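You operate a simulated robot arm through the tools that you are given. There is no shell and no other tool. Be economical: measure what you need, move in short steps, check, and stop when the job is done.

You run a simulated robot arm. Do the job below in one go: nothing can be reset, and whatever is moved stays where it is left.

## Task
Take the yellow pin and put it on the bottom shelf of the orange rack. Take the yellow pad and put it on the open shelf of the teal cabinet. Fetch the red divider and set it on the shelf under the green table. Take the white packet labelled "59" from the top of the green table and put it on top of the flat carton there. Stack the green carton marked "26" from the top of the green table on top of the green carton that says "62". Take the green divider and leave it in the white handled tray. Fetch the blue carton labelled "92" from the top of the cream table and set it on the bottom shelf of the orange rack. Put the black mouse on the top of the wooden bench away on the top of the black table. Put the blue bearing marked "56" from the top of the wooden bench on the lower shelf of the navy trolley. Put the tall carton that says "29" from the top of the wooden bench on the top of the teal trolley. Stack the short carton labelled "57" from the top of the steel table on top of the short carton that says "27". Take the medium bearing marked "75" from the top of the teal table and put it on the top of the white block. Do these in any order. Set down upright: yellow pad, tall carton.

It is judged by the outcome, as a careful person would: the job done as asked, and still so three seconds after it is handed in. It fails if anything else is knocked over, pushed out of place, dropped, spilled or broken.

## Robot
A 7-joint arm with a two-finger parallel gripper on a trunk, on a base that drives. Base frame: it is fixed to the floor where the robot stands at the start and does not move with it; the origin is under the middle of the robot, x ahead of it, y to its left, z up. Units: cm, rad, N and s.
With the tool pointing down near the work surface it reaches from about 10 to 74 cm from the robot's upright axis, wherever it stands. Its first joint turns from -2.007 to 2.007 rad. Places, roughly: black mouse (6x11x4 cm) [-90, -1070, 90]; blue bearing [-100, -1075, 100]; blue carton [-175, -525, 100]; bottom shelf of the orange rack [-190, -130, 40]; flat carton [75, -300, 75]; green carton [75, -350, 75]; green divider (15x5x4 cm) [-180, -350, 90]; lower shelf of the navy trolley [-190, -980, 20]; medium bearing [-575, -575, 100]; open shelf of the teal cabinet [-260, 90, 40]; red divider (15x5x4 cm) [70, -230, 70]; shelf under the green table [50, -290, 30]; short carton [-575, -650, 100]; tall carton [-125, -1075, 100]; top of the black table [-390, -650, 90]; top of the teal trolley [-20, -970, 60]; top of the white block (24x12 cm) [-608, -300, 88]; white handled tray (39x22x6 cm) [40, -240, 30]; white packet [75, -325, 75]; yellow pad (15x3x5 cm) [70, 90, 80]; yellow pin (10x3x3 cm) [50, 0, 80]. Payload 3.91 kg.
Tool frame: the origin (TCP) lies between the finger pads and is the grasp point; the fingertips stand 3 cm ahead of it; z points along the fingers, y is the line along which they close. The gripper opens to 11 cm. The fingers are 2 cm wide and 1 cm thick; the gripper's body (4.8 by 11.2 cm) begins 5.5 cm behind the TCP.
Orientation is that of the tool frame in the base frame, as a unit quaternion [w, x, y, z]. With the fingers straight down and closing along the base's y, the tool's x points along the base's -x, its y along +y and its z along -z.

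## Interface
- The arm moves only by the tool jog_arm. Its argument "commands" is a list of rows, each a list of 6 numbers: the shift along the base's x, y, z in units of 150 mm (1.0 is 150 mm), then the turn, a rotation vector about the base's x, y, z in units of 180 degrees (1.0 is 180 degrees). In form: [[dx, dy, dz, ax, ay, az], ...]. A call has 1 to 12 rows; each row is the pose to reach, as a shift and turn from the pose commanded when the call began. "fingers" is the opening, from 0 (shut) to 1 (fully open), set as the call begins (left out, the last holds). A call with a number of a shift or a turn outside -1 to 1 is refused whole. Each row takes 0.2 s and may step no farther than 5 cm and 0.15 rad from the row before; otherwise, or with a gripper value out of range, the whole call is refused. Where a pose cannot be reached the arm comes as near as it can. A force on the tool above 40 N (or 10 N above the force at the start of the call, whichever is more), or a blocked arm, ends the call early, and 0.2 s more pass. Each finger travels about 15.3 cm/s and halts on what it meets, pressing with about 30 N; the grip force reading is that of the motor and also rises with nothing between the fingers. The clock runs only during rows and for 0.2 s after the last one: add rows that repeat a pose to give the fingers time. The reply holds the time, the measured pose of the TCP, the force on the tool along the base axes, the opening and the grip force, in the units named above and with some noise, with the torque about the TCP (base axes, N m) and any sound that the robot's microphone picked up.
- Cameras (640 x 400 px; columns grow to the right, rows downward): "scene" is now at [23.36, 21.73, 130.91]; the picture's right is [0.15, -0.99, 0.00], its down [-0.10, -0.02, -0.99] and it looks along [0.98, 0.15, -0.10] (base axes); focal length 214 px, centre (320, 200). "wrist" rides on the gripper at [7.3, 1.7, -10.3] in the tool frame; the picture's right is [-0.23, 0.97, 0.00], its down [-0.76, -0.18, -0.62] and it looks along [-0.61, -0.14, 0.78] (tool axes); focal length 222 px, centre (320, 200). There is no depth. A picture from a camera that has moved, and an enlarged one, comes with that camera's place and axes in the base frame and with its lens.
- snapshot(camera): a new picture of that camera. The clock stands still meanwhile.
- move_column(by): slides the trunk up (or, below 0, down) by that many cm; the arm and the scene camera ride with it, the base frame stays. It gives what a move gives, with no picture.
- steer(legs): drives the robot by 1 to 6 legs, each [ahead, left, turn to the left] in cm, cm and rad, along the robot's own axes; the way and the turn of a leg run together, so that a leg with both is an arc; at most 150 cm and 3.142 rad a leg. The arm and the cameras ride along, it lands a little off, and it stops where it bumps. It gives what a move gives.
- turn_head(pan, tilt): turns the head with the scene camera to pan (to the left, within 1.396 rad either way) and tilt (down, from -0.506 to 1.204), counted from straight ahead of the robot. It gives what a move gives.
- close_up(camera, box): a new picture of the part [left, top, right, bottom] of that camera's present view, enlarged. The clock stands still meanwhile.
- hand_in(): hands the job in; it is judged then, once.

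Work in short steps. Places have to be worked out from the pictures, the camera data and where the tool is seen: move nearer, look again, correct. Check each grasp and each placing, and mend what went wrong. You have 567 turns and 360 pictures in all, those below and enlarged ones among them. Open the gripper and draw the arm clear of the work before you hand the job in, unless the task says otherwise; then end with one line.

The tools are called after "Request:" as a command line: name --pt "numbers of a row" for each row, then --argument value for the rest, lists and objects as JSON in quotes. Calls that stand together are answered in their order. jog_arm: Moves the arm, as the interface text tells. Its arguments: {"type":"object","properties":{"commands":{"type":"array","items":{"type":"array","items":{"type":"number"}}},"fingers":{"type":"number"}},"required":["commands"]} The other tools are called the same way: move_column (by) slides the trunk up or down; steer (legs) drives the base; turn_head (pan, tilt) turns the head that bears the scene camera; snapshot (camera) takes a picture; close_up (camera, box) takes an enlarged picture of a part of a camera's view; hand_in () hands the job in.

At the start:

```text
t: 0.0
eef_pos: [26.91, 33.55, 104.75]
tool_rot: [0.001, 0.01, 1.0, 0.0]
contact_force: [0.4, -0.1, 0.1]
torque: [0.0, -0.03, -0.01]
opening: 11.01
gripper_force: 0.1
trunk travel left (down, up): [-60.0, 39.0]
robot x, y, heading: [-0.04, 0.06, 0.003]
head pan, tilt: [0.206, 1.201]
```

scene: 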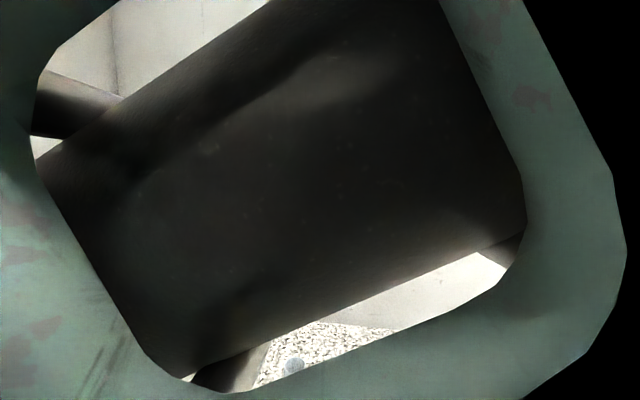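
wrist: 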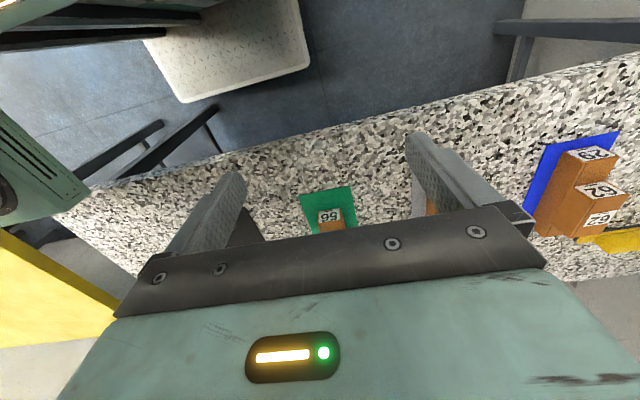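

The scene view is blocked by the arm, so I'll turn the head to look left-ahead and take both pictures.

Request:
turn_head --pan 0 --tilt 0.6

Request:
snapshot --camera "scene"

```text
t: 1.0
eef_pos: [27.32, 33.76, 105.01]
tool_rot: [0.002, 0.016, 1.0, 0.001]
contact_force: [1.0, -0.5, 1.3]
torque: [0.04, 0.0, -0.04]
opening: 10.97
gripper_force: 0.0
trunk travel left (down, up): [-60.0, 39.0]
robot x, y, heading: [0.01, 0.09, -0.002]
head pan, tilt: [0.0, 0.6]
```

```text
357 pictures are left
camera scene: at [22.67, 20.84, 125.33], right [0.06, -1.0, 0.0], down [-0.66, -0.04, -0.75], along [0.75, 0.04, -0.66], focal length 214 px, centre (320, 200)
```

scene: 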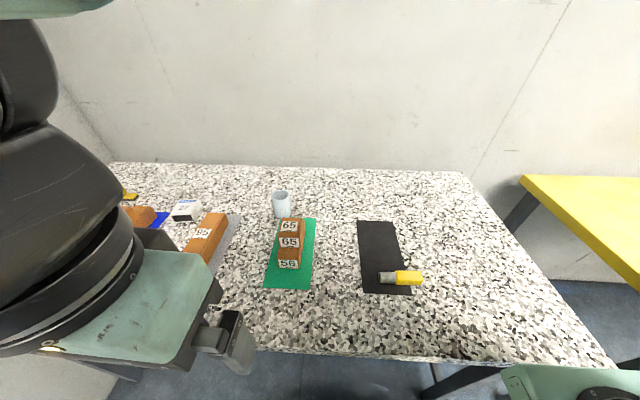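

The yellow pin lies along y at about (49, 3.5) on the speckled table. I'll move the arm toward it, turning the tool 90° so the fingers close along x.

Request:
jog_arm --pt "0.08 -0.09 0 0 0 -0.045" --pt "0.16 -0.18 0 0 0 -0.09" --pt "0.24 -0.27 0 0 0 -0.136" --pt "0.32 -0.36 0 0 0 -0.182" --pt "0.4 -0.45 0 0 0 -0.227" --pt "0.48 -0.54 0 0 0 -0.273" --pt "0.56 -0.63 0 0 0 -0.318" --pt "0.64 -0.72 0 0 0 -0.364" --pt "0.72 -0.81 0 0 0 -0.409" --pt "0.8 -0.9 0 0 0 -0.455" --pt "0.88 -1 0 0 0 -0.5" --fingers 1

Request:
jog_arm --pt "0.15 -0.25 0 0 0 0" --pt "0.3 -0.5 0 0 0 0" --pt "0.4 -0.75 0 0 0 0" --pt "0.5 -1 0 0 0 0"

Request:
snapshot --camera "wrist"

Request:
snapshot --camera "scene"

```text
t: 3.4
eef_pos: [39.91, 18.79, 104.8]
tool_rot: [0.0, 0.714, 0.7, -0.001]
contact_force: [-0.5, -0.8, -0.5]
torque: [-0.01, -0.01, -0.01]
opening: 10.99
gripper_force: 0.1
trunk travel left (down, up): [-60.0, 39.0]
robot x, y, heading: [-0.11, -0.03, 0.003]
head pan, tilt: [0.0, 0.6]
```

```text
t: 4.4
eef_pos: [47.59, 3.31, 104.77]
tool_rot: [0.0, 0.713, 0.701, -0.002]
contact_force: [0.8, 0.5, 0.0]
torque: [0.01, 0.01, 0.01]
opening: 11.02
gripper_force: 0.0
trunk travel left (down, up): [-60.0, 39.0]
robot x, y, heading: [0.3, -0.31, -0.003]
head pan, tilt: [0.0, 0.6]
```

```text
356 pictures are left
camera wrist: at [49.49, 10.67, 114.91], right [0.97, -0.25, 0.0], down [-0.19, -0.76, 0.63], along [-0.15, -0.61, -0.78], focal length 222 px, centre (320, 200)
```

wrist: 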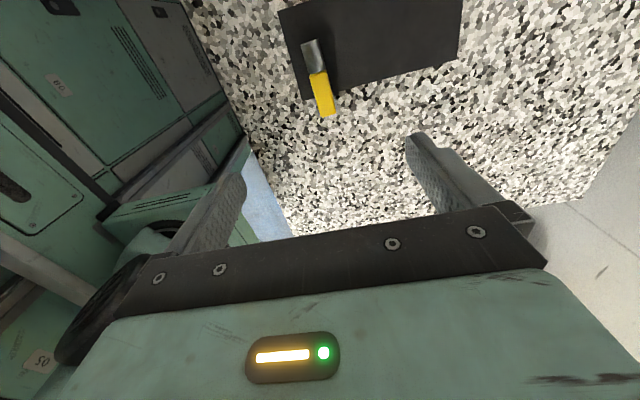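

```text
355 pictures are left
camera scene: at [23.08, 20.39, 126.34], right [0.0, -1.0, 0.0], down [-0.56, 0.0, -0.83], along [0.83, 0.0, -0.56], focal length 214 px, centre (320, 200)
```

scene: 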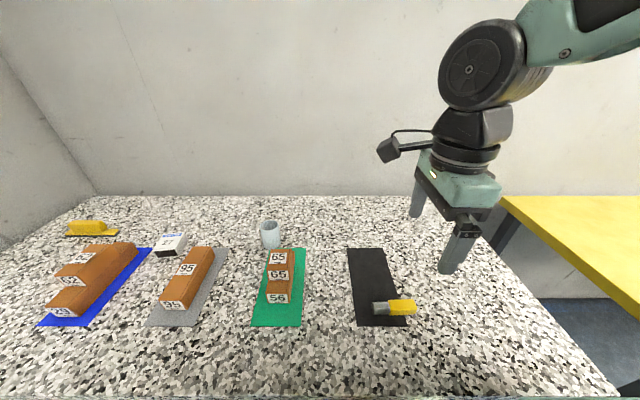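

Triangulating both pictures gives the pin at about (47.8, 4.6, 82), along y. I'll descend over it in two moves and check.

Request:
jog_arm --pt "0.01 0.08 -0.25 0 0 0" --pt "0.01 0.08 -0.5 0 0 0" --pt "0.01 0.08 -0.75 0 0 0" --pt "0.01 0.08 -1 0 0 0"

Request:
snapshot --camera "wrist"

Request:
snapshot --camera "scene"

```text
t: 5.4
eef_pos: [47.6, 4.93, 89.87]
tool_rot: [-0.001, 0.714, 0.7, -0.001]
contact_force: [-0.6, 0.3, 0.3]
torque: [0.03, 0.04, 0.04]
opening: 10.96
gripper_force: 0.1
trunk travel left (down, up): [-60.0, 39.0]
robot x, y, heading: [-0.01, -0.31, -0.003]
head pan, tilt: [0.0, 0.6]
```

```text
354 pictures are left
camera wrist: at [49.44, 12.12, 100.07], right [0.97, -0.25, 0.0], down [-0.19, -0.76, 0.62], along [-0.15, -0.61, -0.78], focal length 222 px, centre (320, 200)
```

wrist: 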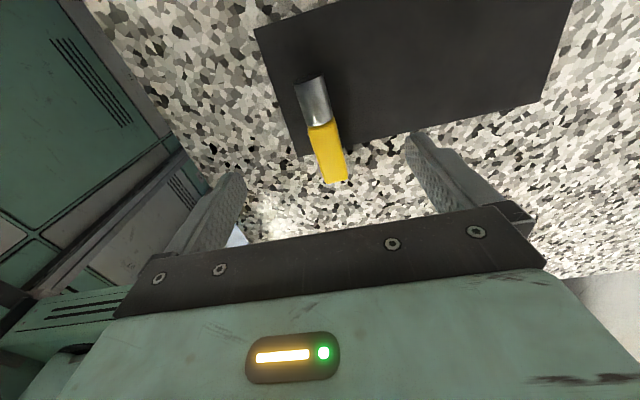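

```text
353 pictures are left
camera scene: at [23.06, 20.34, 126.36], right [0.0, -1.0, 0.0], down [-0.56, 0.0, -0.83], along [0.83, 0.0, -0.56], focal length 214 px, centre (320, 200)
```

scene: 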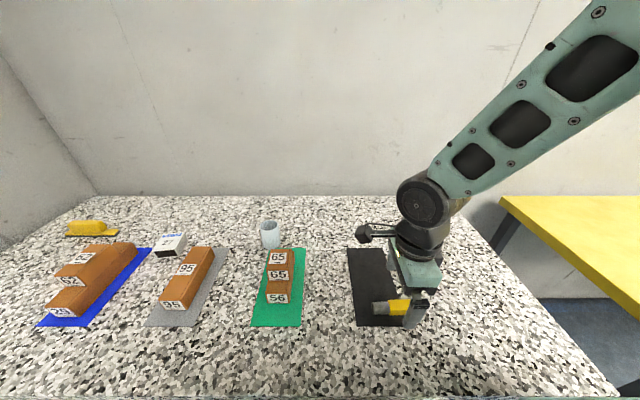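

The fingers straddle the pin at its middle. I'll descend to z≈84.3 and see whether any contact appears.

Request:
jog_arm --pt "0.01 -0.01 -0.19 0 0 0" --pt "0.01 -0.01 -0.37 0 0 0"

Request:
snapshot --camera "wrist"

```text
t: 6.0
eef_pos: [47.78, 4.95, 84.23]
tool_rot: [0.0, 0.714, 0.7, -0.002]
contact_force: [-0.6, 0.0, 0.1]
torque: [0.01, 0.01, 0.0]
opening: 11.02
gripper_force: 0.0
trunk travel left (down, up): [-60.0, 39.0]
robot x, y, heading: [-0.03, 0.18, -0.003]
head pan, tilt: [0.0, 0.6]
```

```text
352 pictures are left
camera wrist: at [49.53, 12.02, 94.52], right [0.97, -0.25, 0.0], down [-0.19, -0.76, 0.63], along [-0.15, -0.61, -0.78], focal length 222 px, centre (320, 200)
```

wrist: 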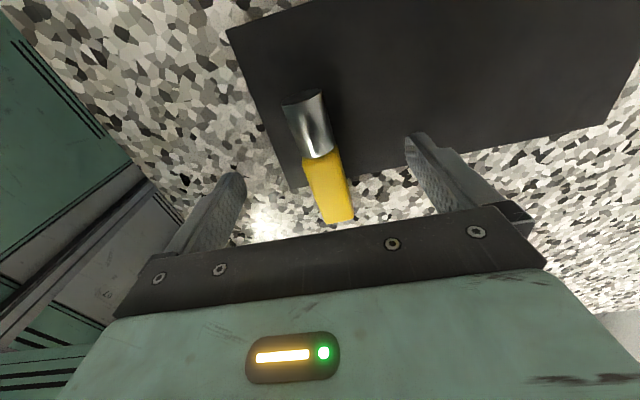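

No contact yet; the pin's middle is at about z 81.4. I'll go 1 cm lower and close.

Request:
jog_arm --pt "0 -0.03 -0.065 0 0 0"

Request:
jog_arm --pt "0 0 0 0 0 0" --pt "0 0 0 0 0 0" --pt "0 0 0 0 0 0" --fingers 0

Request:
jog_arm --pt "0 0 0.3 0 0 0" --pt "0 0 0.6 0 0 0" --pt "0 0 0.9 0 0 0"

Request:
snapshot --camera "wrist"

```text
t: 6.4
eef_pos: [47.85, 4.35, 83.47]
tool_rot: [-0.001, 0.714, 0.701, -0.002]
contact_force: [0.0, -0.1, 0.5]
torque: [0.03, -0.03, 0.02]
opening: 10.99
gripper_force: 0.1
trunk travel left (down, up): [-60.0, 39.0]
robot x, y, heading: [-0.03, -0.01, 0.007]
head pan, tilt: [0.0, 0.6]
```

```text
t: 7.2
eef_pos: [47.69, 4.4, 83.47]
tool_rot: [-0.001, 0.714, 0.701, -0.001]
contact_force: [0.5, 0.7, 0.9]
torque: [0.04, -0.06, -0.02]
opening: 2.35
gripper_force: 30.0
trunk travel left (down, up): [-60.0, 39.0]
robot x, y, heading: [-0.05, 0.0, -0.001]
head pan, tilt: [0.0, 0.6]
```

```text
t: 8.0
eef_pos: [47.82, 4.2, 96.72]
tool_rot: [0.0, 0.714, 0.7, -0.003]
contact_force: [-0.1, -0.8, 0.2]
torque: [-0.03, 0.0, 0.03]
opening: 0.0
gripper_force: 29.7
trunk travel left (down, up): [-60.0, 39.0]
robot x, y, heading: [-0.3, 0.31, 0.001]
head pan, tilt: [0.0, 0.6]
```

```text
351 pictures are left
camera wrist: at [49.55, 11.36, 107.0], right [0.97, -0.25, 0.0], down [-0.19, -0.76, 0.63], along [-0.16, -0.61, -0.78], focal length 222 px, centre (320, 200)
```

wrist: 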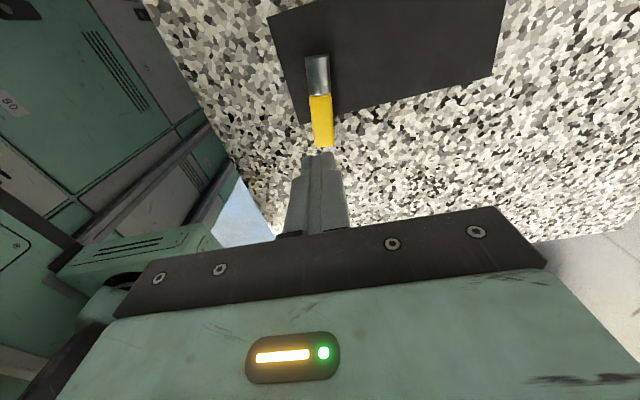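

The pin slipped: the grip was too shallow, so the table must be nearer z≈78. I'll open, go down to TCP z≈81.5 and grip again.

Request:
jog_arm --pt "0 0 -0.01 0 0 0" --pt "0 0 -0.01 0 0 0" --pt "0 0 -0.3 0 0 0" --pt "0 0 -0.6 0 0 0" --pt "0 0 -0.9 0 0 0" --pt "0 0 -0.99 0 0 0" --fingers 1

Request:
snapshot --camera "wrist"

```text
t: 9.3
eef_pos: [47.89, 4.21, 83.35]
tool_rot: [0.001, 0.714, 0.7, 0.002]
contact_force: [-5.2, -3.8, 19.7]
torque: [-0.25, -0.95, 0.07]
opening: 10.81
gripper_force: 0.2
trunk travel left (down, up): [-60.0, 39.0]
robot x, y, heading: [0.14, -0.31, -0.001]
head pan, tilt: [0.0, 0.6]
stopped in row 6: the force on the tool passed its limit at 60 N (the readings are from after the stop); the commanded pose is now the measured one
```

```text
350 pictures are left
camera wrist: at [49.59, 11.34, 93.5], right [0.97, -0.25, 0.01], down [-0.2, -0.76, 0.62], along [-0.15, -0.6, -0.78], focal length 222 px, centre (320, 200)
```

wrist: 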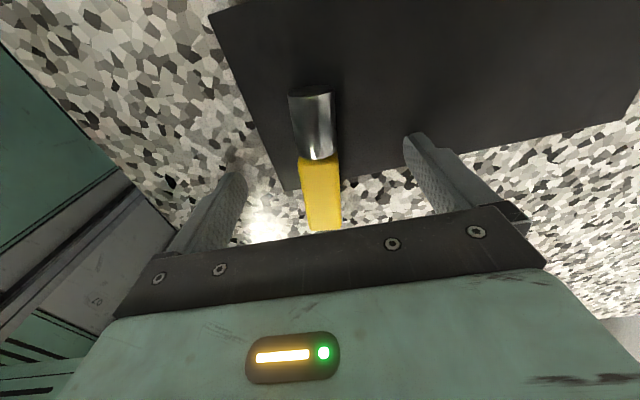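

The fingertips touch the table at TCP z≈83.3, so the table is z≈80. The pin now tilts about 0.19 rad. I'll lift slightly, align with it, shift over the thicker yellow handle, and grip.

Request:
jog_arm --pt "0 0 0.04 0 0 0" --pt "-0.02 -0.06 0.04 0 0 -0.03" --pt "-0.04 -0.13 0.04 0 0 -0.06" --pt "-0.04 -0.13 0.02 0 0 -0.06"

Request:
jog_arm --pt "0 0 0 0 0 0" --pt "0 0 0 0 0 0" --pt "0 0 0 0 0 0" --fingers 0

Request:
snapshot --camera "wrist"

```text
t: 10.3
eef_pos: [47.24, 2.15, 83.46]
tool_rot: [0.001, 0.778, 0.628, 0.001]
contact_force: [-0.1, 0.4, 0.1]
torque: [0.0, 0.0, 0.04]
opening: 11.01
gripper_force: 0.0
trunk travel left (down, up): [-60.0, 39.0]
robot x, y, heading: [0.01, 0.01, -0.002]
head pan, tilt: [0.0, 0.6]
```

```text
t: 11.1
eef_pos: [47.19, 2.22, 83.39]
tool_rot: [0.002, 0.777, 0.629, 0.001]
contact_force: [2.0, -0.4, 0.7]
torque: [-0.02, 0.0, 0.0]
opening: 2.35
gripper_force: 30.0
trunk travel left (down, up): [-60.0, 39.0]
robot x, y, heading: [0.41, 0.22, -0.001]
head pan, tilt: [0.0, 0.6]
```

```text
349 pictures are left
camera wrist: at [50.31, 8.87, 93.66], right [0.91, -0.42, 0.0], down [-0.33, -0.71, 0.62], along [-0.26, -0.56, -0.78], focal length 222 px, centre (320, 200)
```

wrist: 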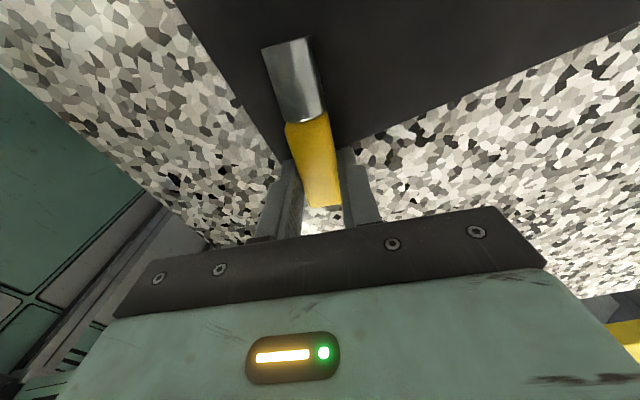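

The grip is mid-handle now. I'll lift gently and check that it holds.

Request:
jog_arm --pt "0 0 0.1 0 0 0" --pt "0 0 0.25 0 0 0"

Request:
snapshot --camera "wrist"

```text
t: 11.7
eef_pos: [47.23, 2.26, 87.04]
tool_rot: [0.001, 0.777, 0.629, 0.002]
contact_force: [0.3, 0.2, -1.8]
torque: [-0.05, 0.04, -0.04]
opening: 2.32
gripper_force: 30.0
trunk travel left (down, up): [-60.0, 39.0]
robot x, y, heading: [0.22, -0.08, 0.003]
head pan, tilt: [0.0, 0.6]
```

```text
348 pictures are left
camera wrist: at [50.32, 8.92, 97.35], right [0.91, -0.42, 0.0], down [-0.33, -0.71, 0.62], along [-0.26, -0.56, -0.78], focal length 222 px, centre (320, 200)
```

wrist: 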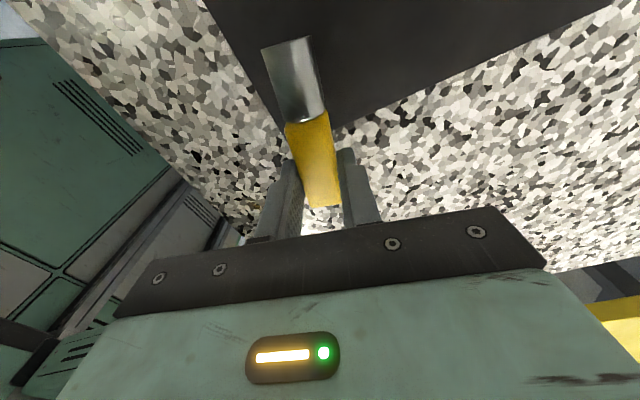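

The pin is held. I'll lift and tuck the arm in, then look left and right with the head to plan a route.

Request:
jog_arm --pt "0 0 0.3 0 0 0" --pt "-0.2 0 0.6 0 0 0" --pt "-0.5 0 0.8 0 0 0" --pt "-0.75 0 0.9 0 0 0" --pt "-1 0 1 0 0 0"

Request:
turn_head --pan -1.396 --tilt 0.35

Request:
snapshot --camera "scene"

Request:
turn_head --pan 1.396 --tilt 0.35

Request:
snapshot --camera "scene"

```text
refused: row 2 steps farther than a row can; nothing moved
```

```text
t: 13.2
eef_pos: [47.27, 2.27, 87.21]
tool_rot: [0.002, 0.777, 0.63, 0.001]
contact_force: [-0.9, -0.2, -1.6]
torque: [-0.03, 0.01, 0.0]
opening: 2.33
gripper_force: 29.8
trunk travel left (down, up): [-60.0, 39.0]
robot x, y, heading: [-0.15, 0.52, 0.001]
head pan, tilt: [-1.396, 0.351]
```

```text
347 pictures are left
camera scene: at [15.89, 11.19, 128.62], right [-0.98, -0.17, 0.0], down [-0.06, 0.34, -0.94], along [0.16, -0.92, -0.34], focal length 214 px, centre (320, 200)
```

scene: 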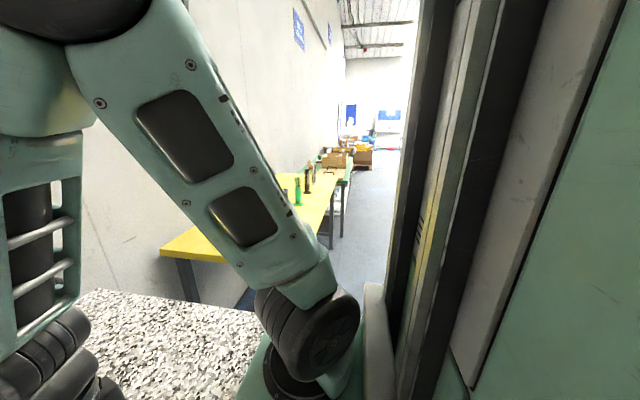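

```text
t: 15.7
eef_pos: [47.25, 2.25, 87.0]
tool_rot: [0.002, 0.777, 0.629, 0.001]
contact_force: [0.1, -0.7, -1.2]
torque: [-0.06, 0.05, 0.0]
opening: 2.33
gripper_force: 30.3
trunk travel left (down, up): [-60.0, 39.0]
robot x, y, heading: [-0.22, -0.17, 0.001]
head pan, tilt: [1.396, 0.351]
```

```text
346 pictures are left
camera scene: at [15.9, 29.52, 128.62], right [0.98, -0.17, 0.0], down [-0.06, -0.34, -0.94], along [0.16, 0.92, -0.34], focal length 214 px, centre (320, 200)
```

scene: 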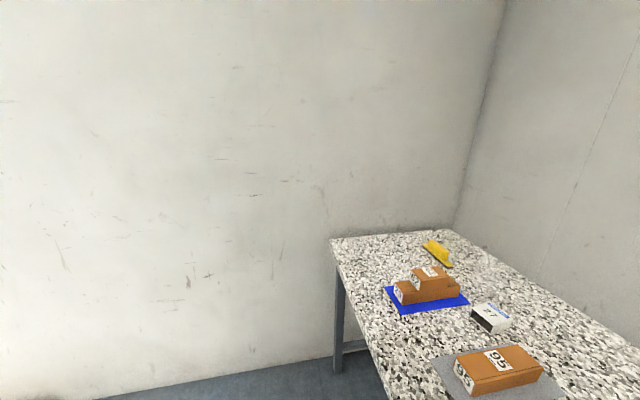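

The corridor runs toward -y. I'll tuck the arm properly (smaller steps), then drive back a bit and turn right to look.

Request:
jog_arm --pt "0 0 0.3 0 0 0" --pt "0 0 0.6 0 0 0" --pt "-0.2 0 0.8 0 0 0" --pt "-0.4 0 1 0 0 0" --pt "-0.7 0 1 0 0 0" --pt "-1 0 1 0 0 0"

Request:
steer --legs '[[-40, 0, 0], [0, 0, -1.57]]'

Request:
turn_head --pan -0.8 --tilt 0.4

Request:
snapshot --camera "scene"

```text
t: 17.1
eef_pos: [35.7, 3.41, 101.19]
tool_rot: [0.002, 0.777, 0.629, 0.0]
contact_force: [-0.4, -0.3, -2.1]
torque: [-0.05, 0.0, -0.01]
opening: 2.33
gripper_force: 29.9
out of reach, approached as far as the arm can: row 5, 6
trunk travel left (down, up): [-60.0, 39.0]
robot x, y, heading: [0.13, -0.02, 0.0]
head pan, tilt: [1.396, 0.351]
```

```text
t: 23.4
eef_pos: [-35.95, -35.78, 101.19]
tool_rot: [0.002, 0.996, -0.093, 0.0]
contact_force: [-0.1, -0.5, -2.1]
torque: [0.0, 0.04, -0.01]
opening: 2.36
gripper_force: 29.6
trunk travel left (down, up): [-60.0, 39.0]
robot x, y, heading: [-40.12, -0.11, -1.549]
head pan, tilt: [1.396, 0.351]
```

```text
t: 25.4
eef_pos: [-35.94, -35.71, 101.2]
tool_rot: [0.001, 0.996, -0.094, 0.0]
contact_force: [0.1, -1.1, -1.4]
torque: [0.0, 0.03, 0.0]
opening: 2.34
gripper_force: 30.1
trunk travel left (down, up): [-60.0, 39.0]
robot x, y, heading: [-40.21, 0.04, -1.543]
head pan, tilt: [-0.799, 0.4]
```

```text
345 pictures are left
camera scene: at [-25.89, -20.6, 128.16], right [-0.71, 0.7, 0.0], down [0.27, 0.28, -0.92], along [-0.65, -0.66, -0.39], focal length 214 px, centre (320, 200)
```

scene: 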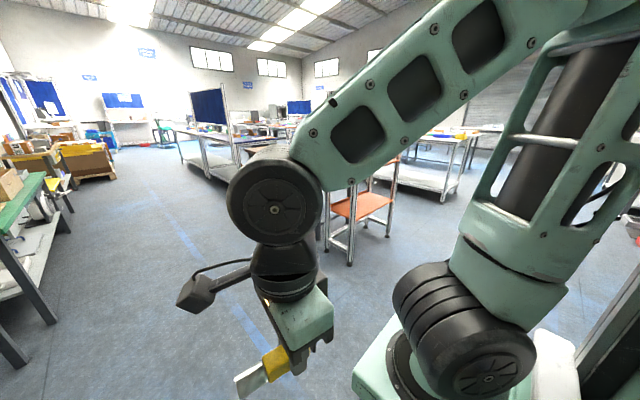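

The orange rack is ahead-right. I'll rotate to face it, and turn the head to look past the arm.

Request:
steer --legs '[[0, 0, -0.9]]'

Request:
turn_head --pan 0.25 --tilt 0.4

Request:
snapshot --camera "scene"

```text
t: 28.1
eef_pos: [-64.95, -26.12, 101.09]
tool_rot: [0.002, 0.861, -0.509, -0.001]
contact_force: [-0.3, -0.7, -1.7]
torque: [0.08, 0.02, 0.01]
opening: 2.33
gripper_force: 30.0
trunk travel left (down, up): [-60.0, 39.0]
robot x, y, heading: [-40.07, -0.24, -2.429]
head pan, tilt: [-0.799, 0.4]
```

```text
t: 29.4
eef_pos: [-65.08, -26.07, 101.14]
tool_rot: [0.001, 0.86, -0.51, -0.001]
contact_force: [0.4, 0.0, -1.9]
torque: [0.05, 0.02, -0.01]
opening: 2.37
gripper_force: 30.6
trunk travel left (down, up): [-60.0, 39.0]
robot x, y, heading: [-40.11, 0.15, -2.426]
head pan, tilt: [0.25, 0.4]
```

```text
344 pictures are left
camera scene: at [-42.93, -32.63, 128.16], right [-0.82, 0.57, 0.0], down [0.22, 0.32, -0.92], along [-0.53, -0.75, -0.39], focal length 214 px, centre (320, 200)
```

scene: 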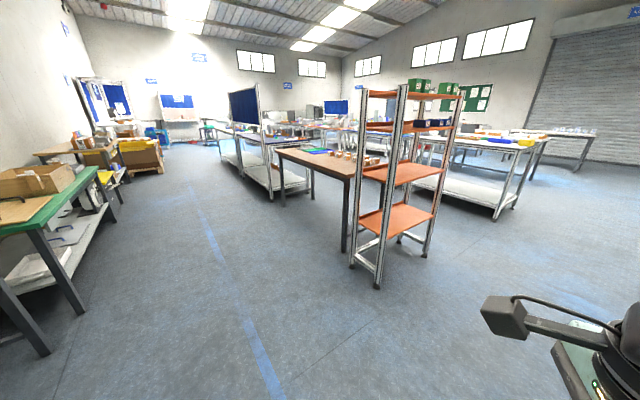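

Clear view: the rack's bottom shelf (z≈40) spans x≈-227..-163, y≈-152..-115, with the next shelf at z≈80. I'll turn to face -y, drive to in front of it, and lower the trunk.

Request:
steer --legs '[[0, 0, 0.857], [25, -75, 0], [25, -75, 0]]'

Request:
turn_head --pan 0 --tilt 0.7

Request:
snapshot --camera "scene"

```text
t: 39.7
eef_pos: [-189.51, -82.85, 101.16]
tool_rot: [0.002, 0.993, -0.12, 0.0]
contact_force: [0.2, -0.4, -1.2]
torque: [0.04, 0.05, -0.01]
opening: 2.37
gripper_force: 30.2
trunk travel left (down, up): [-60.0, 39.0]
robot x, y, heading: [-192.01, -47.11, -1.602]
head pan, tilt: [0.25, 0.4]
```

```text
t: 40.5
eef_pos: [-189.56, -82.91, 101.22]
tool_rot: [0.002, 0.993, -0.12, 0.0]
contact_force: [-0.1, 0.6, -2.5]
torque: [0.03, 0.02, 0.03]
opening: 2.33
gripper_force: 30.0
trunk travel left (down, up): [-60.0, 39.0]
robot x, y, heading: [-192.23, -46.95, -1.608]
head pan, tilt: [0.0, 0.7]
```

```text
343 pictures are left
camera scene: at [-172.18, -70.64, 125.48], right [-1.0, 0.03, 0.0], down [0.02, 0.64, -0.77], along [-0.02, -0.77, -0.64], focal length 214 px, centre (320, 200)
```

scene: 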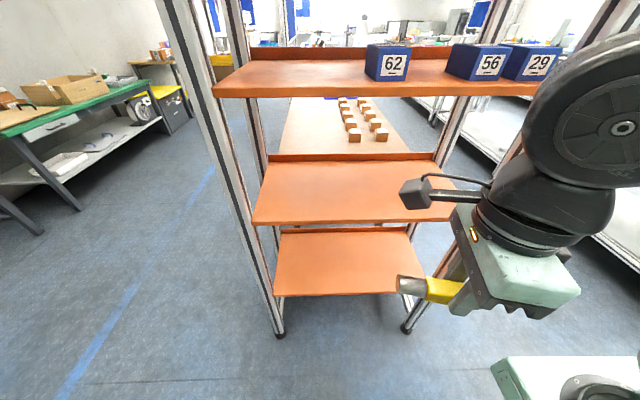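

The rack front edge is at y≈-113, x≈-214..-155. I'll lower the trunk 54 cm in front of it and then view from there.

Request:
move_column --by -54

Request:
turn_head --pan 0 --tilt 0.35

Request:
snapshot --camera "scene"

```text
refused: -54 is not a number from -40 to 40
```

```text
t: 41.3
eef_pos: [-189.41, -83.01, 101.12]
tool_rot: [0.001, 0.993, -0.119, 0.0]
contact_force: [-0.3, -0.1, -1.3]
torque: [0.01, 0.02, 0.03]
opening: 2.33
gripper_force: 30.1
trunk travel left (down, up): [-60.0, 39.0]
robot x, y, heading: [-192.48, -47.0, -1.601]
head pan, tilt: [0.0, 0.351]
```

```text
342 pictures are left
camera scene: at [-172.21, -71.45, 128.61], right [-1.0, 0.03, 0.0], down [0.01, 0.34, -0.94], along [-0.03, -0.94, -0.34], focal length 214 px, centre (320, 200)
```

scene: 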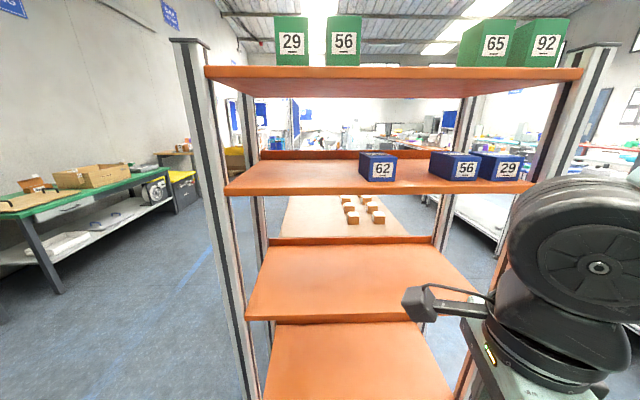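

The trunk moves at most 40 cm per call, so I'll lower it in two steps of 27 cm.

Request:
move_column --by -27

Request:
move_column --by -27

Request:
snapshot --camera "scene"

```text
t: 44.1
eef_pos: [-189.59, -83.0, 74.19]
tool_rot: [0.002, 0.993, -0.12, -0.001]
contact_force: [-0.1, 0.0, -1.3]
torque: [-0.02, 0.04, 0.0]
opening: 2.37
gripper_force: 30.0
trunk travel left (down, up): [-33.0, 66.0]
robot x, y, heading: [-191.93, -47.17, -1.605]
head pan, tilt: [0.0, 0.351]
```

```text
t: 46.8
eef_pos: [-189.63, -83.03, 47.23]
tool_rot: [0.002, 0.993, -0.12, 0.0]
contact_force: [-0.2, 0.3, -1.4]
torque: [0.02, 0.08, -0.01]
opening: 2.36
gripper_force: 30.3
trunk travel left (down, up): [-6.0, 93.0]
robot x, y, heading: [-192.05, -47.11, -1.604]
head pan, tilt: [0.0, 0.351]
```

```text
341 pictures are left
camera scene: at [-172.21, -71.45, 74.62], right [-1.0, 0.03, 0.0], down [0.01, 0.34, -0.94], along [-0.03, -0.94, -0.34], focal length 214 px, centre (320, 200)
```

scene: 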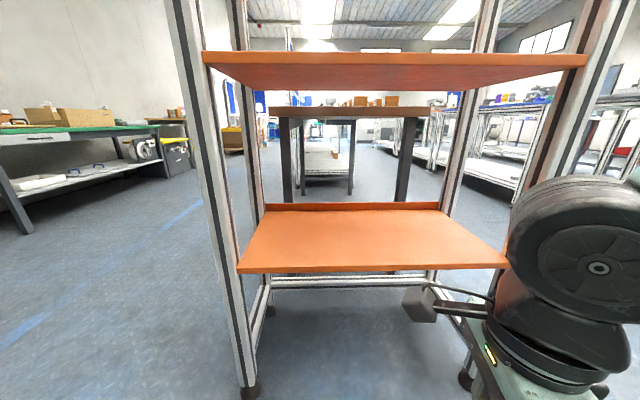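

The shelf top is about z 41–44. I'll raise a bit, square the pin to the shelf, then pitch the tool forward ~0.75 rad while still in front of the rack.

Request:
jog_arm --pt "0 0 0.25 0 0 0.033" --pt "0 0 0.5 0 0 0.066"

Request:
jog_arm --pt "0 0 0 -0.04 0 0" --pt "0 0 0 -0.08 0 0" --pt "0 0 0 -0.12 0.002 0" --pt "0 0 0 -0.16 0.003 0" --pt "0 0 0 -0.2 0.005 0" --pt "0 0 0 -0.24 0.007 0"

Request:
snapshot --camera "wrist"

Request:
snapshot --camera "scene"

```text
t: 47.4
eef_pos: [-188.29, -84.03, 50.12]
tool_rot: [0.002, 1.0, -0.025, 0.0]
contact_force: [0.3, -0.2, -0.8]
torque: [-0.02, 0.04, 0.0]
opening: 2.32
gripper_force: 30.4
out of reach, approached as far as the arm can: row 1, 2
trunk travel left (down, up): [-6.0, 93.0]
robot x, y, heading: [-192.3, -47.13, -1.604]
head pan, tilt: [0.0, 0.351]
```

```text
t: 49.0
eef_pos: [-179.99, -89.47, 47.81]
tool_rot: [0.31, 0.943, 0.112, 0.039]
contact_force: [-0.5, -0.5, -1.4]
torque: [-0.01, 0.07, -0.01]
opening: 2.34
gripper_force: 30.7
out of reach, approached as far as the arm can: row 1, 2, 3, 4, 5, 6
trunk travel left (down, up): [-6.0, 93.0]
robot x, y, heading: [-192.05, -47.12, -1.604]
head pan, tilt: [0.0, 0.351]
stopped in row 6: the arm was blocked; the commanded pose is now the measured one
```

```text
340 pictures are left
camera wrist: at [-174.23, -83.07, 56.98], right [-0.04, -0.82, 0.58], down [-0.86, 0.32, 0.39], along [-0.5, -0.48, -0.72], focal length 222 px, centre (320, 200)
```

wrist: 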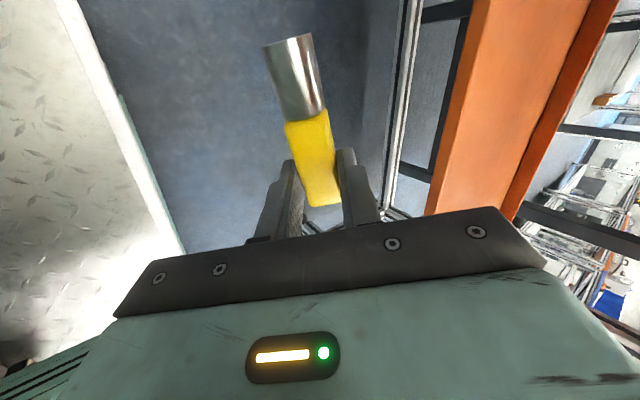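

```text
339 pictures are left
camera scene: at [-172.2, -71.67, 74.45], right [-1.0, 0.03, 0.0], down [0.01, 0.35, -0.94], along [-0.03, -0.94, -0.35], focal length 214 px, centre (320, 200)
```

scene: 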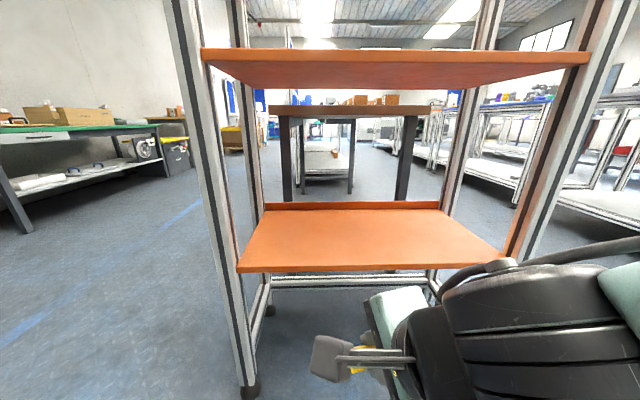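

The arm is too tucked to reach that pose. I'll back the base by 20 cm, then extend the arm forward and up before pitching.

Request:
steer --legs '[[-20, 0, 0]]'

Request:
jog_arm --pt "0 -0.3 0 0 0 0" --pt "-0.1 -0.6 0.1 0 0 0" --pt "-0.2 -0.8 0.3 0 0 0" --pt "-0.4 -1 0.4 0 0 0" --pt "-0.6 -1 0.6 0 0 0"

Request:
snapshot --camera "scene"

```text
t: 50.6
eef_pos: [-179.51, -69.03, 47.79]
tool_rot: [0.309, 0.944, 0.111, 0.038]
contact_force: [0.1, -0.2, -2.2]
torque: [0.01, 0.05, 0.02]
opening: 2.35
gripper_force: 30.1
trunk travel left (down, up): [-6.0, 93.0]
robot x, y, heading: [-191.24, -26.79, -1.607]
head pan, tilt: [0.0, 0.351]
```

```text
t: 51.8
eef_pos: [-188.36, -83.74, 56.91]
tool_rot: [0.312, 0.943, 0.11, 0.04]
contact_force: [-0.3, 0.2, -1.6]
torque: [-0.01, 0.03, 0.04]
opening: 2.35
gripper_force: 29.8
trunk travel left (down, up): [-6.0, 93.0]
robot x, y, heading: [-190.79, -26.67, -1.603]
head pan, tilt: [0.0, 0.351]
```

```text
338 pictures are left
camera scene: at [-171.63, -51.21, 74.62], right [-1.0, 0.04, 0.0], down [0.01, 0.34, -0.94], along [-0.03, -0.94, -0.34], focal length 214 px, centre (320, 200)
```

scene: 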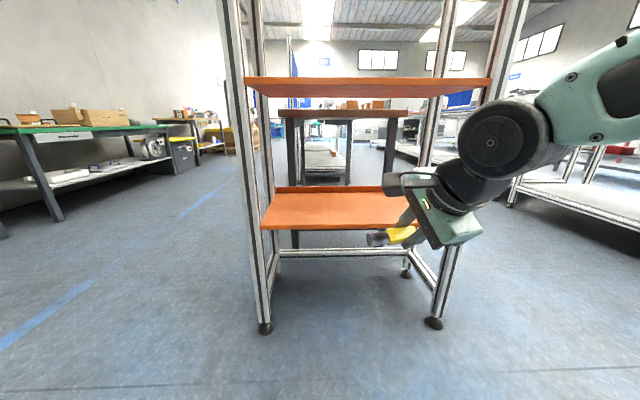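

The pin is level and the tool is pitched ~37° forward. I'll drive 30 cm ahead, which puts the fingertips just over the shelf's front with ~10 cm of clearance.

Request:
steer --legs '[[30, 0, 0]]'

Request:
jog_arm --pt "0 -0.3 0 0 0 0" --pt "0 -0.6 -0.1 0 0 0" --pt "0 -0.7 -0.4 0 0 0"

Request:
snapshot --camera "wrist"

Request:
snapshot --camera "scene"

```text
t: 53.9
eef_pos: [-189.61, -113.07, 57.03]
tool_rot: [0.311, 0.943, 0.11, 0.038]
contact_force: [-0.2, -0.8, -1.3]
torque: [0.01, 0.05, 0.0]
opening: 2.33
gripper_force: 30.5
trunk travel left (down, up): [-6.0, 93.0]
robot x, y, heading: [-192.05, -55.95, -1.607]
head pan, tilt: [0.0, 0.351]
```

```text
t: 54.7
eef_pos: [-189.49, -123.77, 50.89]
tool_rot: [0.312, 0.943, 0.111, 0.038]
contact_force: [-1.1, 0.6, -1.1]
torque: [-0.01, 0.05, 0.05]
opening: 2.34
gripper_force: 30.1
trunk travel left (down, up): [-6.0, 93.0]
robot x, y, heading: [-192.53, -56.56, -1.61]
head pan, tilt: [0.0, 0.351]
```

```text
337 pictures are left
camera wrist: at [-183.68, -117.39, 60.06], right [-0.04, -0.81, 0.58], down [-0.86, 0.32, 0.39], along [-0.51, -0.48, -0.71], focal length 222 px, centre (320, 200)
```

wrist: 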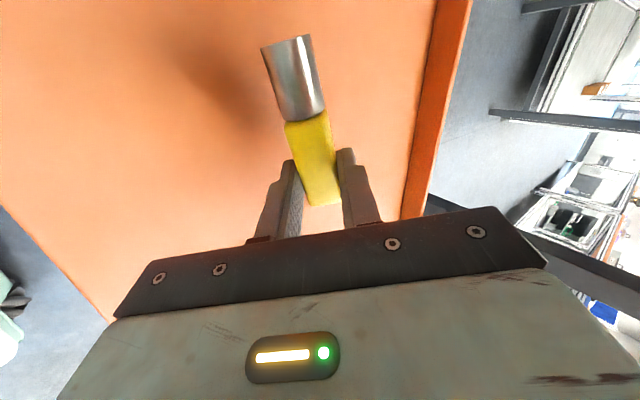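

```text
336 pictures are left
camera scene: at [-172.76, -80.62, 74.62], right [-1.0, 0.04, 0.0], down [0.01, 0.34, -0.94], along [-0.04, -0.94, -0.34], focal length 214 px, centre (320, 200)
```

scene: 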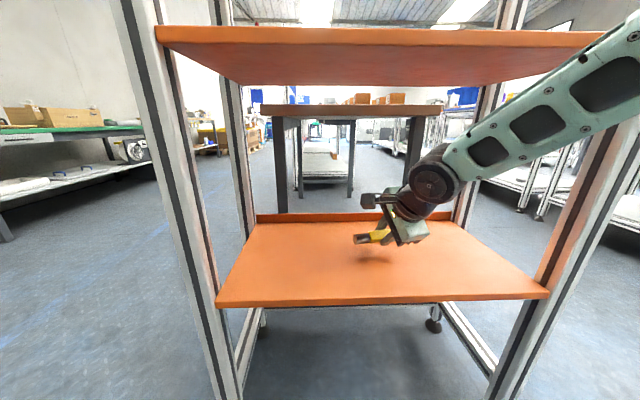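

The pin hovers over the shelf. I'll lower stepwise until contact is felt.

Request:
jog_arm --pt "0 0 -0.1 0 0 0" --pt "0 0 -0.2 0 0 0" --pt "0 0 -0.25 0 0 0" --pt "0 0 -0.3 0 0 0" --pt "0 0 -0.35 0 0 0" --pt "0 0 -0.4 0 0 0" --pt "0 0 -0.44 0 0 0" --pt "0 0 -0.48 0 0 0" --pt "0 0 -0.52 0 0 0" --pt "0 0 -0.56 0 0 0"

Request:
snapshot --camera "wrist"

```text
t: 55.3
eef_pos: [-189.64, -123.63, 48.76]
tool_rot: [0.317, 0.941, 0.11, 0.039]
contact_force: [-5.7, 17.0, 21.9]
torque: [0.63, 0.27, -0.03]
opening: 2.36
gripper_force: 30.1
trunk travel left (down, up): [-6.0, 93.0]
robot x, y, heading: [-192.44, -56.06, -1.607]
head pan, tilt: [0.0, 0.351]
stopped in row 3: the force on the tool passed its limit at 60 N (the readings are from after the stop); the commanded pose is now the measured one
```

```text
335 pictures are left
camera wrist: at [-183.78, -117.22, 57.85], right [-0.04, -0.81, 0.59], down [-0.86, 0.33, 0.39], along [-0.5, -0.49, -0.71], focal length 222 px, centre (320, 200)
```

wrist: 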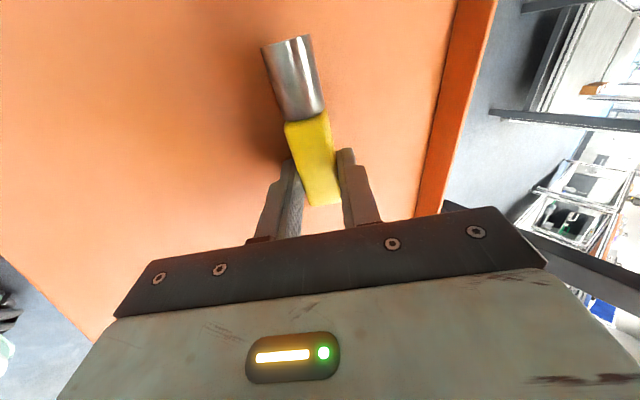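

Contact at TCP z≈48.8 (shelf ≈45). I'll raise 0.6 cm, open partly, then withdraw back and up along the tool axis.

Request:
jog_arm --pt "0 0 0.04 0 0 0"

Request:
jog_arm --pt "0 0 0 0 0 0" --pt "0 0 0 0 0 0" --pt "0 0 0 0 0 0" --fingers 0.42

Request:
snapshot --camera "wrist"

```text
t: 55.7
eef_pos: [-189.7, -123.75, 48.9]
tool_rot: [0.315, 0.942, 0.109, 0.04]
contact_force: [-0.7, 0.4, -1.9]
torque: [0.02, 0.03, 0.02]
opening: 2.32
gripper_force: 29.6
trunk travel left (down, up): [-6.0, 93.0]
robot x, y, heading: [-192.31, -56.12, -1.605]
head pan, tilt: [0.0, 0.351]
```

```text
t: 56.5
eef_pos: [-189.5, -123.7, 49.23]
tool_rot: [0.318, 0.941, 0.11, 0.039]
contact_force: [0.5, -7.0, 14.2]
torque: [-0.25, 0.04, 0.06]
opening: 3.93
gripper_force: 0.1
trunk travel left (down, up): [-6.0, 93.0]
robot x, y, heading: [-192.41, -55.95, -1.606]
head pan, tilt: [0.0, 0.351]
```

```text
334 pictures are left
camera wrist: at [-183.78, -117.3, 58.34], right [-0.04, -0.81, 0.59], down [-0.86, 0.33, 0.39], along [-0.5, -0.49, -0.71], focal length 222 px, centre (320, 200)
```

wrist: 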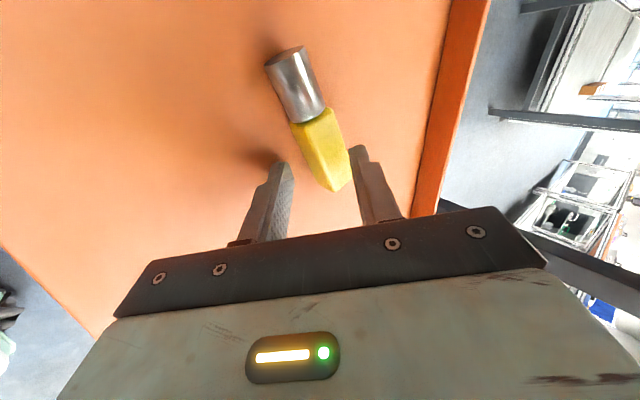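

The pin lies on the shelf. I'll withdraw along the tool axis and check.

Request:
jog_arm --pt "-0.038 0.155 0.213 0 0 0" --pt "-0.07 0.4 0.35 0 0 0" --pt "-0.07 0.7 0.4 0 0 0" --pt "-0.07 1 0.4 0 0 0"

Request:
steer --legs '[[-40, 0, 0]]'

Request:
snapshot --camera "scene"

```text
t: 57.5
eef_pos: [-190.33, -108.96, 54.74]
tool_rot: [0.315, 0.942, 0.11, 0.039]
contact_force: [0.0, -0.5, 0.0]
torque: [-0.01, -0.01, -0.02]
opening: 4.59
gripper_force: 0.0
out of reach, approached as far as the arm can: row 4
trunk travel left (down, up): [-6.0, 93.0]
robot x, y, heading: [-192.07, -56.13, -1.606]
head pan, tilt: [0.0, 0.351]
```

```text
t: 60.0
eef_pos: [-188.82, -68.77, 54.69]
tool_rot: [0.316, 0.942, 0.11, 0.039]
contact_force: [0.1, -0.4, -0.8]
torque: [-0.02, -0.01, 0.01]
opening: 4.62
gripper_force: 0.0
trunk travel left (down, up): [-6.0, 93.0]
robot x, y, heading: [-191.03, -16.07, -1.608]
head pan, tilt: [0.0, 0.351]
```

```text
333 pictures are left
camera scene: at [-171.25, -40.21, 74.62], right [-1.0, 0.04, 0.0], down [0.01, 0.34, -0.94], along [-0.03, -0.94, -0.34], focal length 214 px, centre (320, 200)
```

scene: 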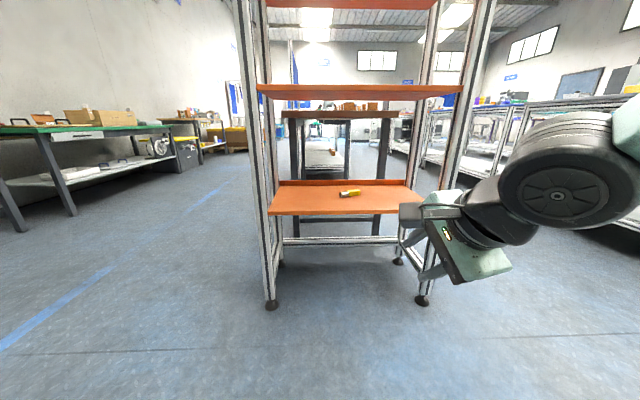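

The pin is in place. Next I look at the teal cabinet: raise the trunk and turn toward it (about (-260, 90)).

Request:
move_column --by 30

Request:
steer --legs '[[20, 40, -2.5]]'

Request:
turn_head --pan 0.1 --tilt 0.35

Request:
snapshot --camera "scene"

```text
t: 63.0
eef_pos: [-188.78, -68.56, 84.74]
tool_rot: [0.316, 0.942, 0.11, 0.038]
contact_force: [0.1, 0.3, 0.4]
torque: [-0.01, 0.0, -0.01]
opening: 4.62
gripper_force: 0.0
trunk travel left (down, up): [-36.0, 63.0]
robot x, y, heading: [-190.84, -15.68, -1.61]
head pan, tilt: [0.0, 0.351]
```

```text
t: 69.2
eef_pos: [-231.1, -10.13, 84.7]
tool_rot: [-0.142, -0.418, 0.851, 0.285]
contact_force: [0.2, -0.1, 0.4]
torque: [-0.01, -0.02, -0.02]
opening: 4.6
gripper_force: 0.0
trunk travel left (down, up): [-36.0, 63.0]
robot x, y, heading: [-196.31, -49.74, 2.21]
head pan, tilt: [0.0, 0.351]
cut short: leg 1
```

```text
t: 69.9
eef_pos: [-231.09, -9.99, 84.65]
tool_rot: [-0.141, -0.418, 0.851, 0.284]
contact_force: [0.3, -0.1, 0.6]
torque: [0.01, 0.01, 0.01]
opening: 4.63
gripper_force: 0.1
trunk travel left (down, up): [-36.0, 63.0]
robot x, y, heading: [-196.25, -49.67, 2.215]
head pan, tilt: [0.099, 0.351]
```

```text
332 pictures are left
camera scene: at [-227.45, -44.03, 104.62], right [0.74, 0.68, 0.0], down [0.23, -0.25, -0.94], along [-0.64, 0.69, -0.34], focal length 214 px, centre (320, 200)
```

scene: 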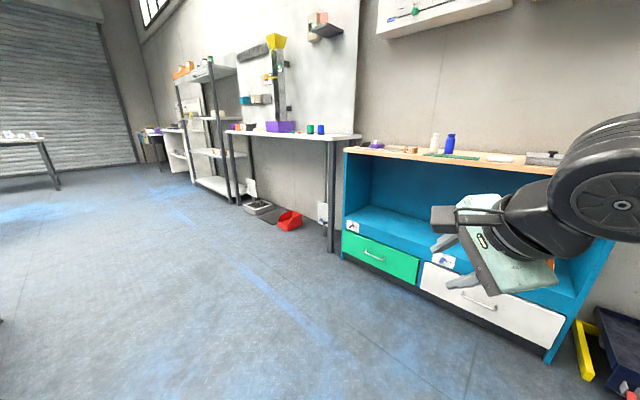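

The turning move was cut short, maybe brushing something. I'll drive away from the rack first, then turn to face +x and look back at the rack.

Request:
steer --legs '[[35, 0, 0], [0, 0, -2.215]]'

Request:
turn_head --pan -1.2 --tilt 0.35

Request:
snapshot --camera "scene"

```text
t: 77.4
eef_pos: [-164.49, -17.35, 84.68]
tool_rot: [0.19, 0.568, 0.759, 0.256]
contact_force: [-0.7, 0.1, 0.0]
torque: [0.01, -0.01, -0.01]
opening: 4.62
gripper_force: 0.0
trunk travel left (down, up): [-36.0, 63.0]
robot x, y, heading: [-216.75, -21.95, 0.024]
head pan, tilt: [0.099, 0.351]
```

```text
t: 78.8
eef_pos: [-164.58, -17.42, 84.64]
tool_rot: [0.188, 0.568, 0.759, 0.256]
contact_force: [0.2, -0.5, 0.3]
torque: [-0.03, 0.01, -0.01]
opening: 4.61
gripper_force: 0.0
trunk travel left (down, up): [-36.0, 63.0]
robot x, y, heading: [-216.75, -22.04, 0.018]
head pan, tilt: [-1.201, 0.351]
```

```text
331 pictures are left
camera scene: at [-199.63, -10.24, 104.62], right [-0.93, -0.38, 0.0], down [-0.13, 0.32, -0.94], along [0.35, -0.87, -0.34], focal length 214 px, centre (320, 200)
```

scene: 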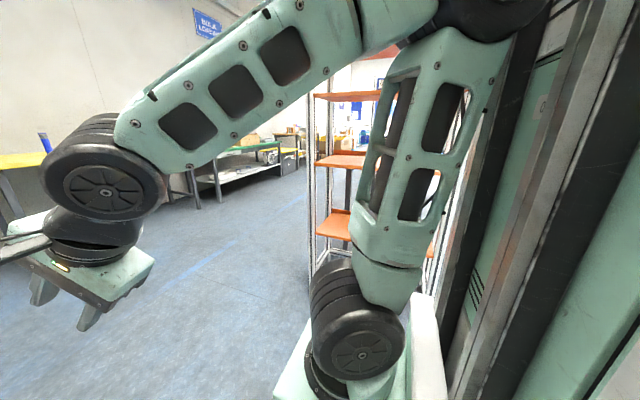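

The rack appears unmoved. Now I raise the trunk and drive to the left end of the speckled table for the yellow pad.

Request:
move_column --by 32

Request:
steer --legs '[[75, 28, 0], [75, 28, 0], [50, 28, 0]]'

Request:
turn_head --pan 0.2 --tilt 0.6

Request:
snapshot --camera "scene"

```text
t: 82.0
eef_pos: [-164.33, -17.35, 116.64]
tool_rot: [0.189, 0.568, 0.759, 0.256]
contact_force: [-0.5, -0.1, 0.3]
torque: [0.01, 0.0, 0.01]
opening: 4.63
gripper_force: 0.0
trunk travel left (down, up): [-68.0, 31.0]
robot x, y, heading: [-217.01, -22.11, 0.015]
head pan, tilt: [-1.201, 0.351]
```

```text
t: 90.9
eef_pos: [-12.79, 44.05, 116.75]
tool_rot: [0.188, 0.563, 0.763, 0.257]
contact_force: [-0.6, 0.2, -1.0]
torque: [0.01, 0.02, 0.04]
opening: 4.62
gripper_force: 0.1
trunk travel left (down, up): [-68.0, 31.0]
robot x, y, heading: [-65.29, 38.52, 0.037]
head pan, tilt: [-1.201, 0.351]
stopped in leg 3: the robot was blocked; the commanded pose is now the measured one
```

```text
t: 92.4
eef_pos: [-12.78, 43.98, 116.66]
tool_rot: [0.187, 0.563, 0.763, 0.256]
contact_force: [-0.6, 0.4, -0.2]
torque: [0.01, 0.04, 0.0]
opening: 4.62
gripper_force: 0.0
trunk travel left (down, up): [-68.0, 31.0]
robot x, y, heading: [-65.29, 38.59, 0.028]
head pan, tilt: [0.201, 0.6]
```

```text
330 pictures are left
camera scene: at [-43.08, 61.28, 134.34], right [0.23, -0.97, 0.0], down [-0.55, -0.13, -0.83], along [0.8, 0.19, -0.56], focal length 214 px, centre (320, 200)
```

scene: 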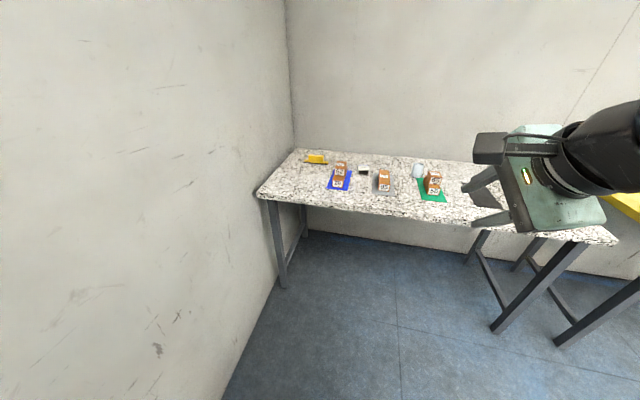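

The robot was blocked at (-65, 38). I'll look left to see what's there.

Request:
turn_head --pan 1.396 --tilt 0.8

Request:
snapshot --camera "scene"

```text
t: 93.8
eef_pos: [-12.84, 44.07, 116.59]
tool_rot: [0.187, 0.563, 0.762, 0.258]
contact_force: [-0.5, -0.3, -0.7]
torque: [-0.02, 0.01, -0.01]
opening: 4.61
gripper_force: 0.1
trunk travel left (down, up): [-68.0, 31.0]
robot x, y, heading: [-65.58, 38.59, 0.026]
head pan, tilt: [1.396, 0.799]
```

```text
329 pictures are left
camera scene: at [-50.52, 67.25, 132.66], right [0.99, -0.15, 0.0], down [-0.1, -0.71, -0.7], along [0.1, 0.69, -0.72], focal length 214 px, centre (320, 200)
```

scene: 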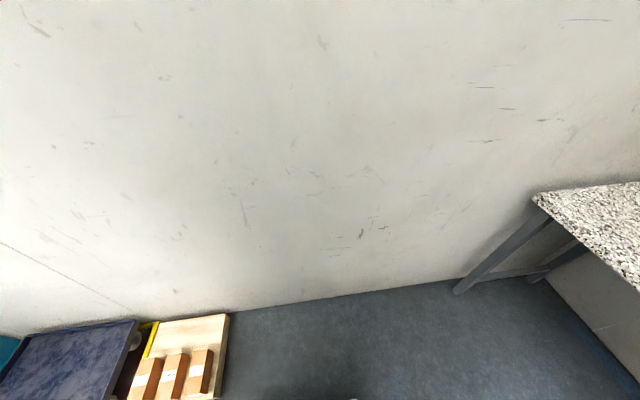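

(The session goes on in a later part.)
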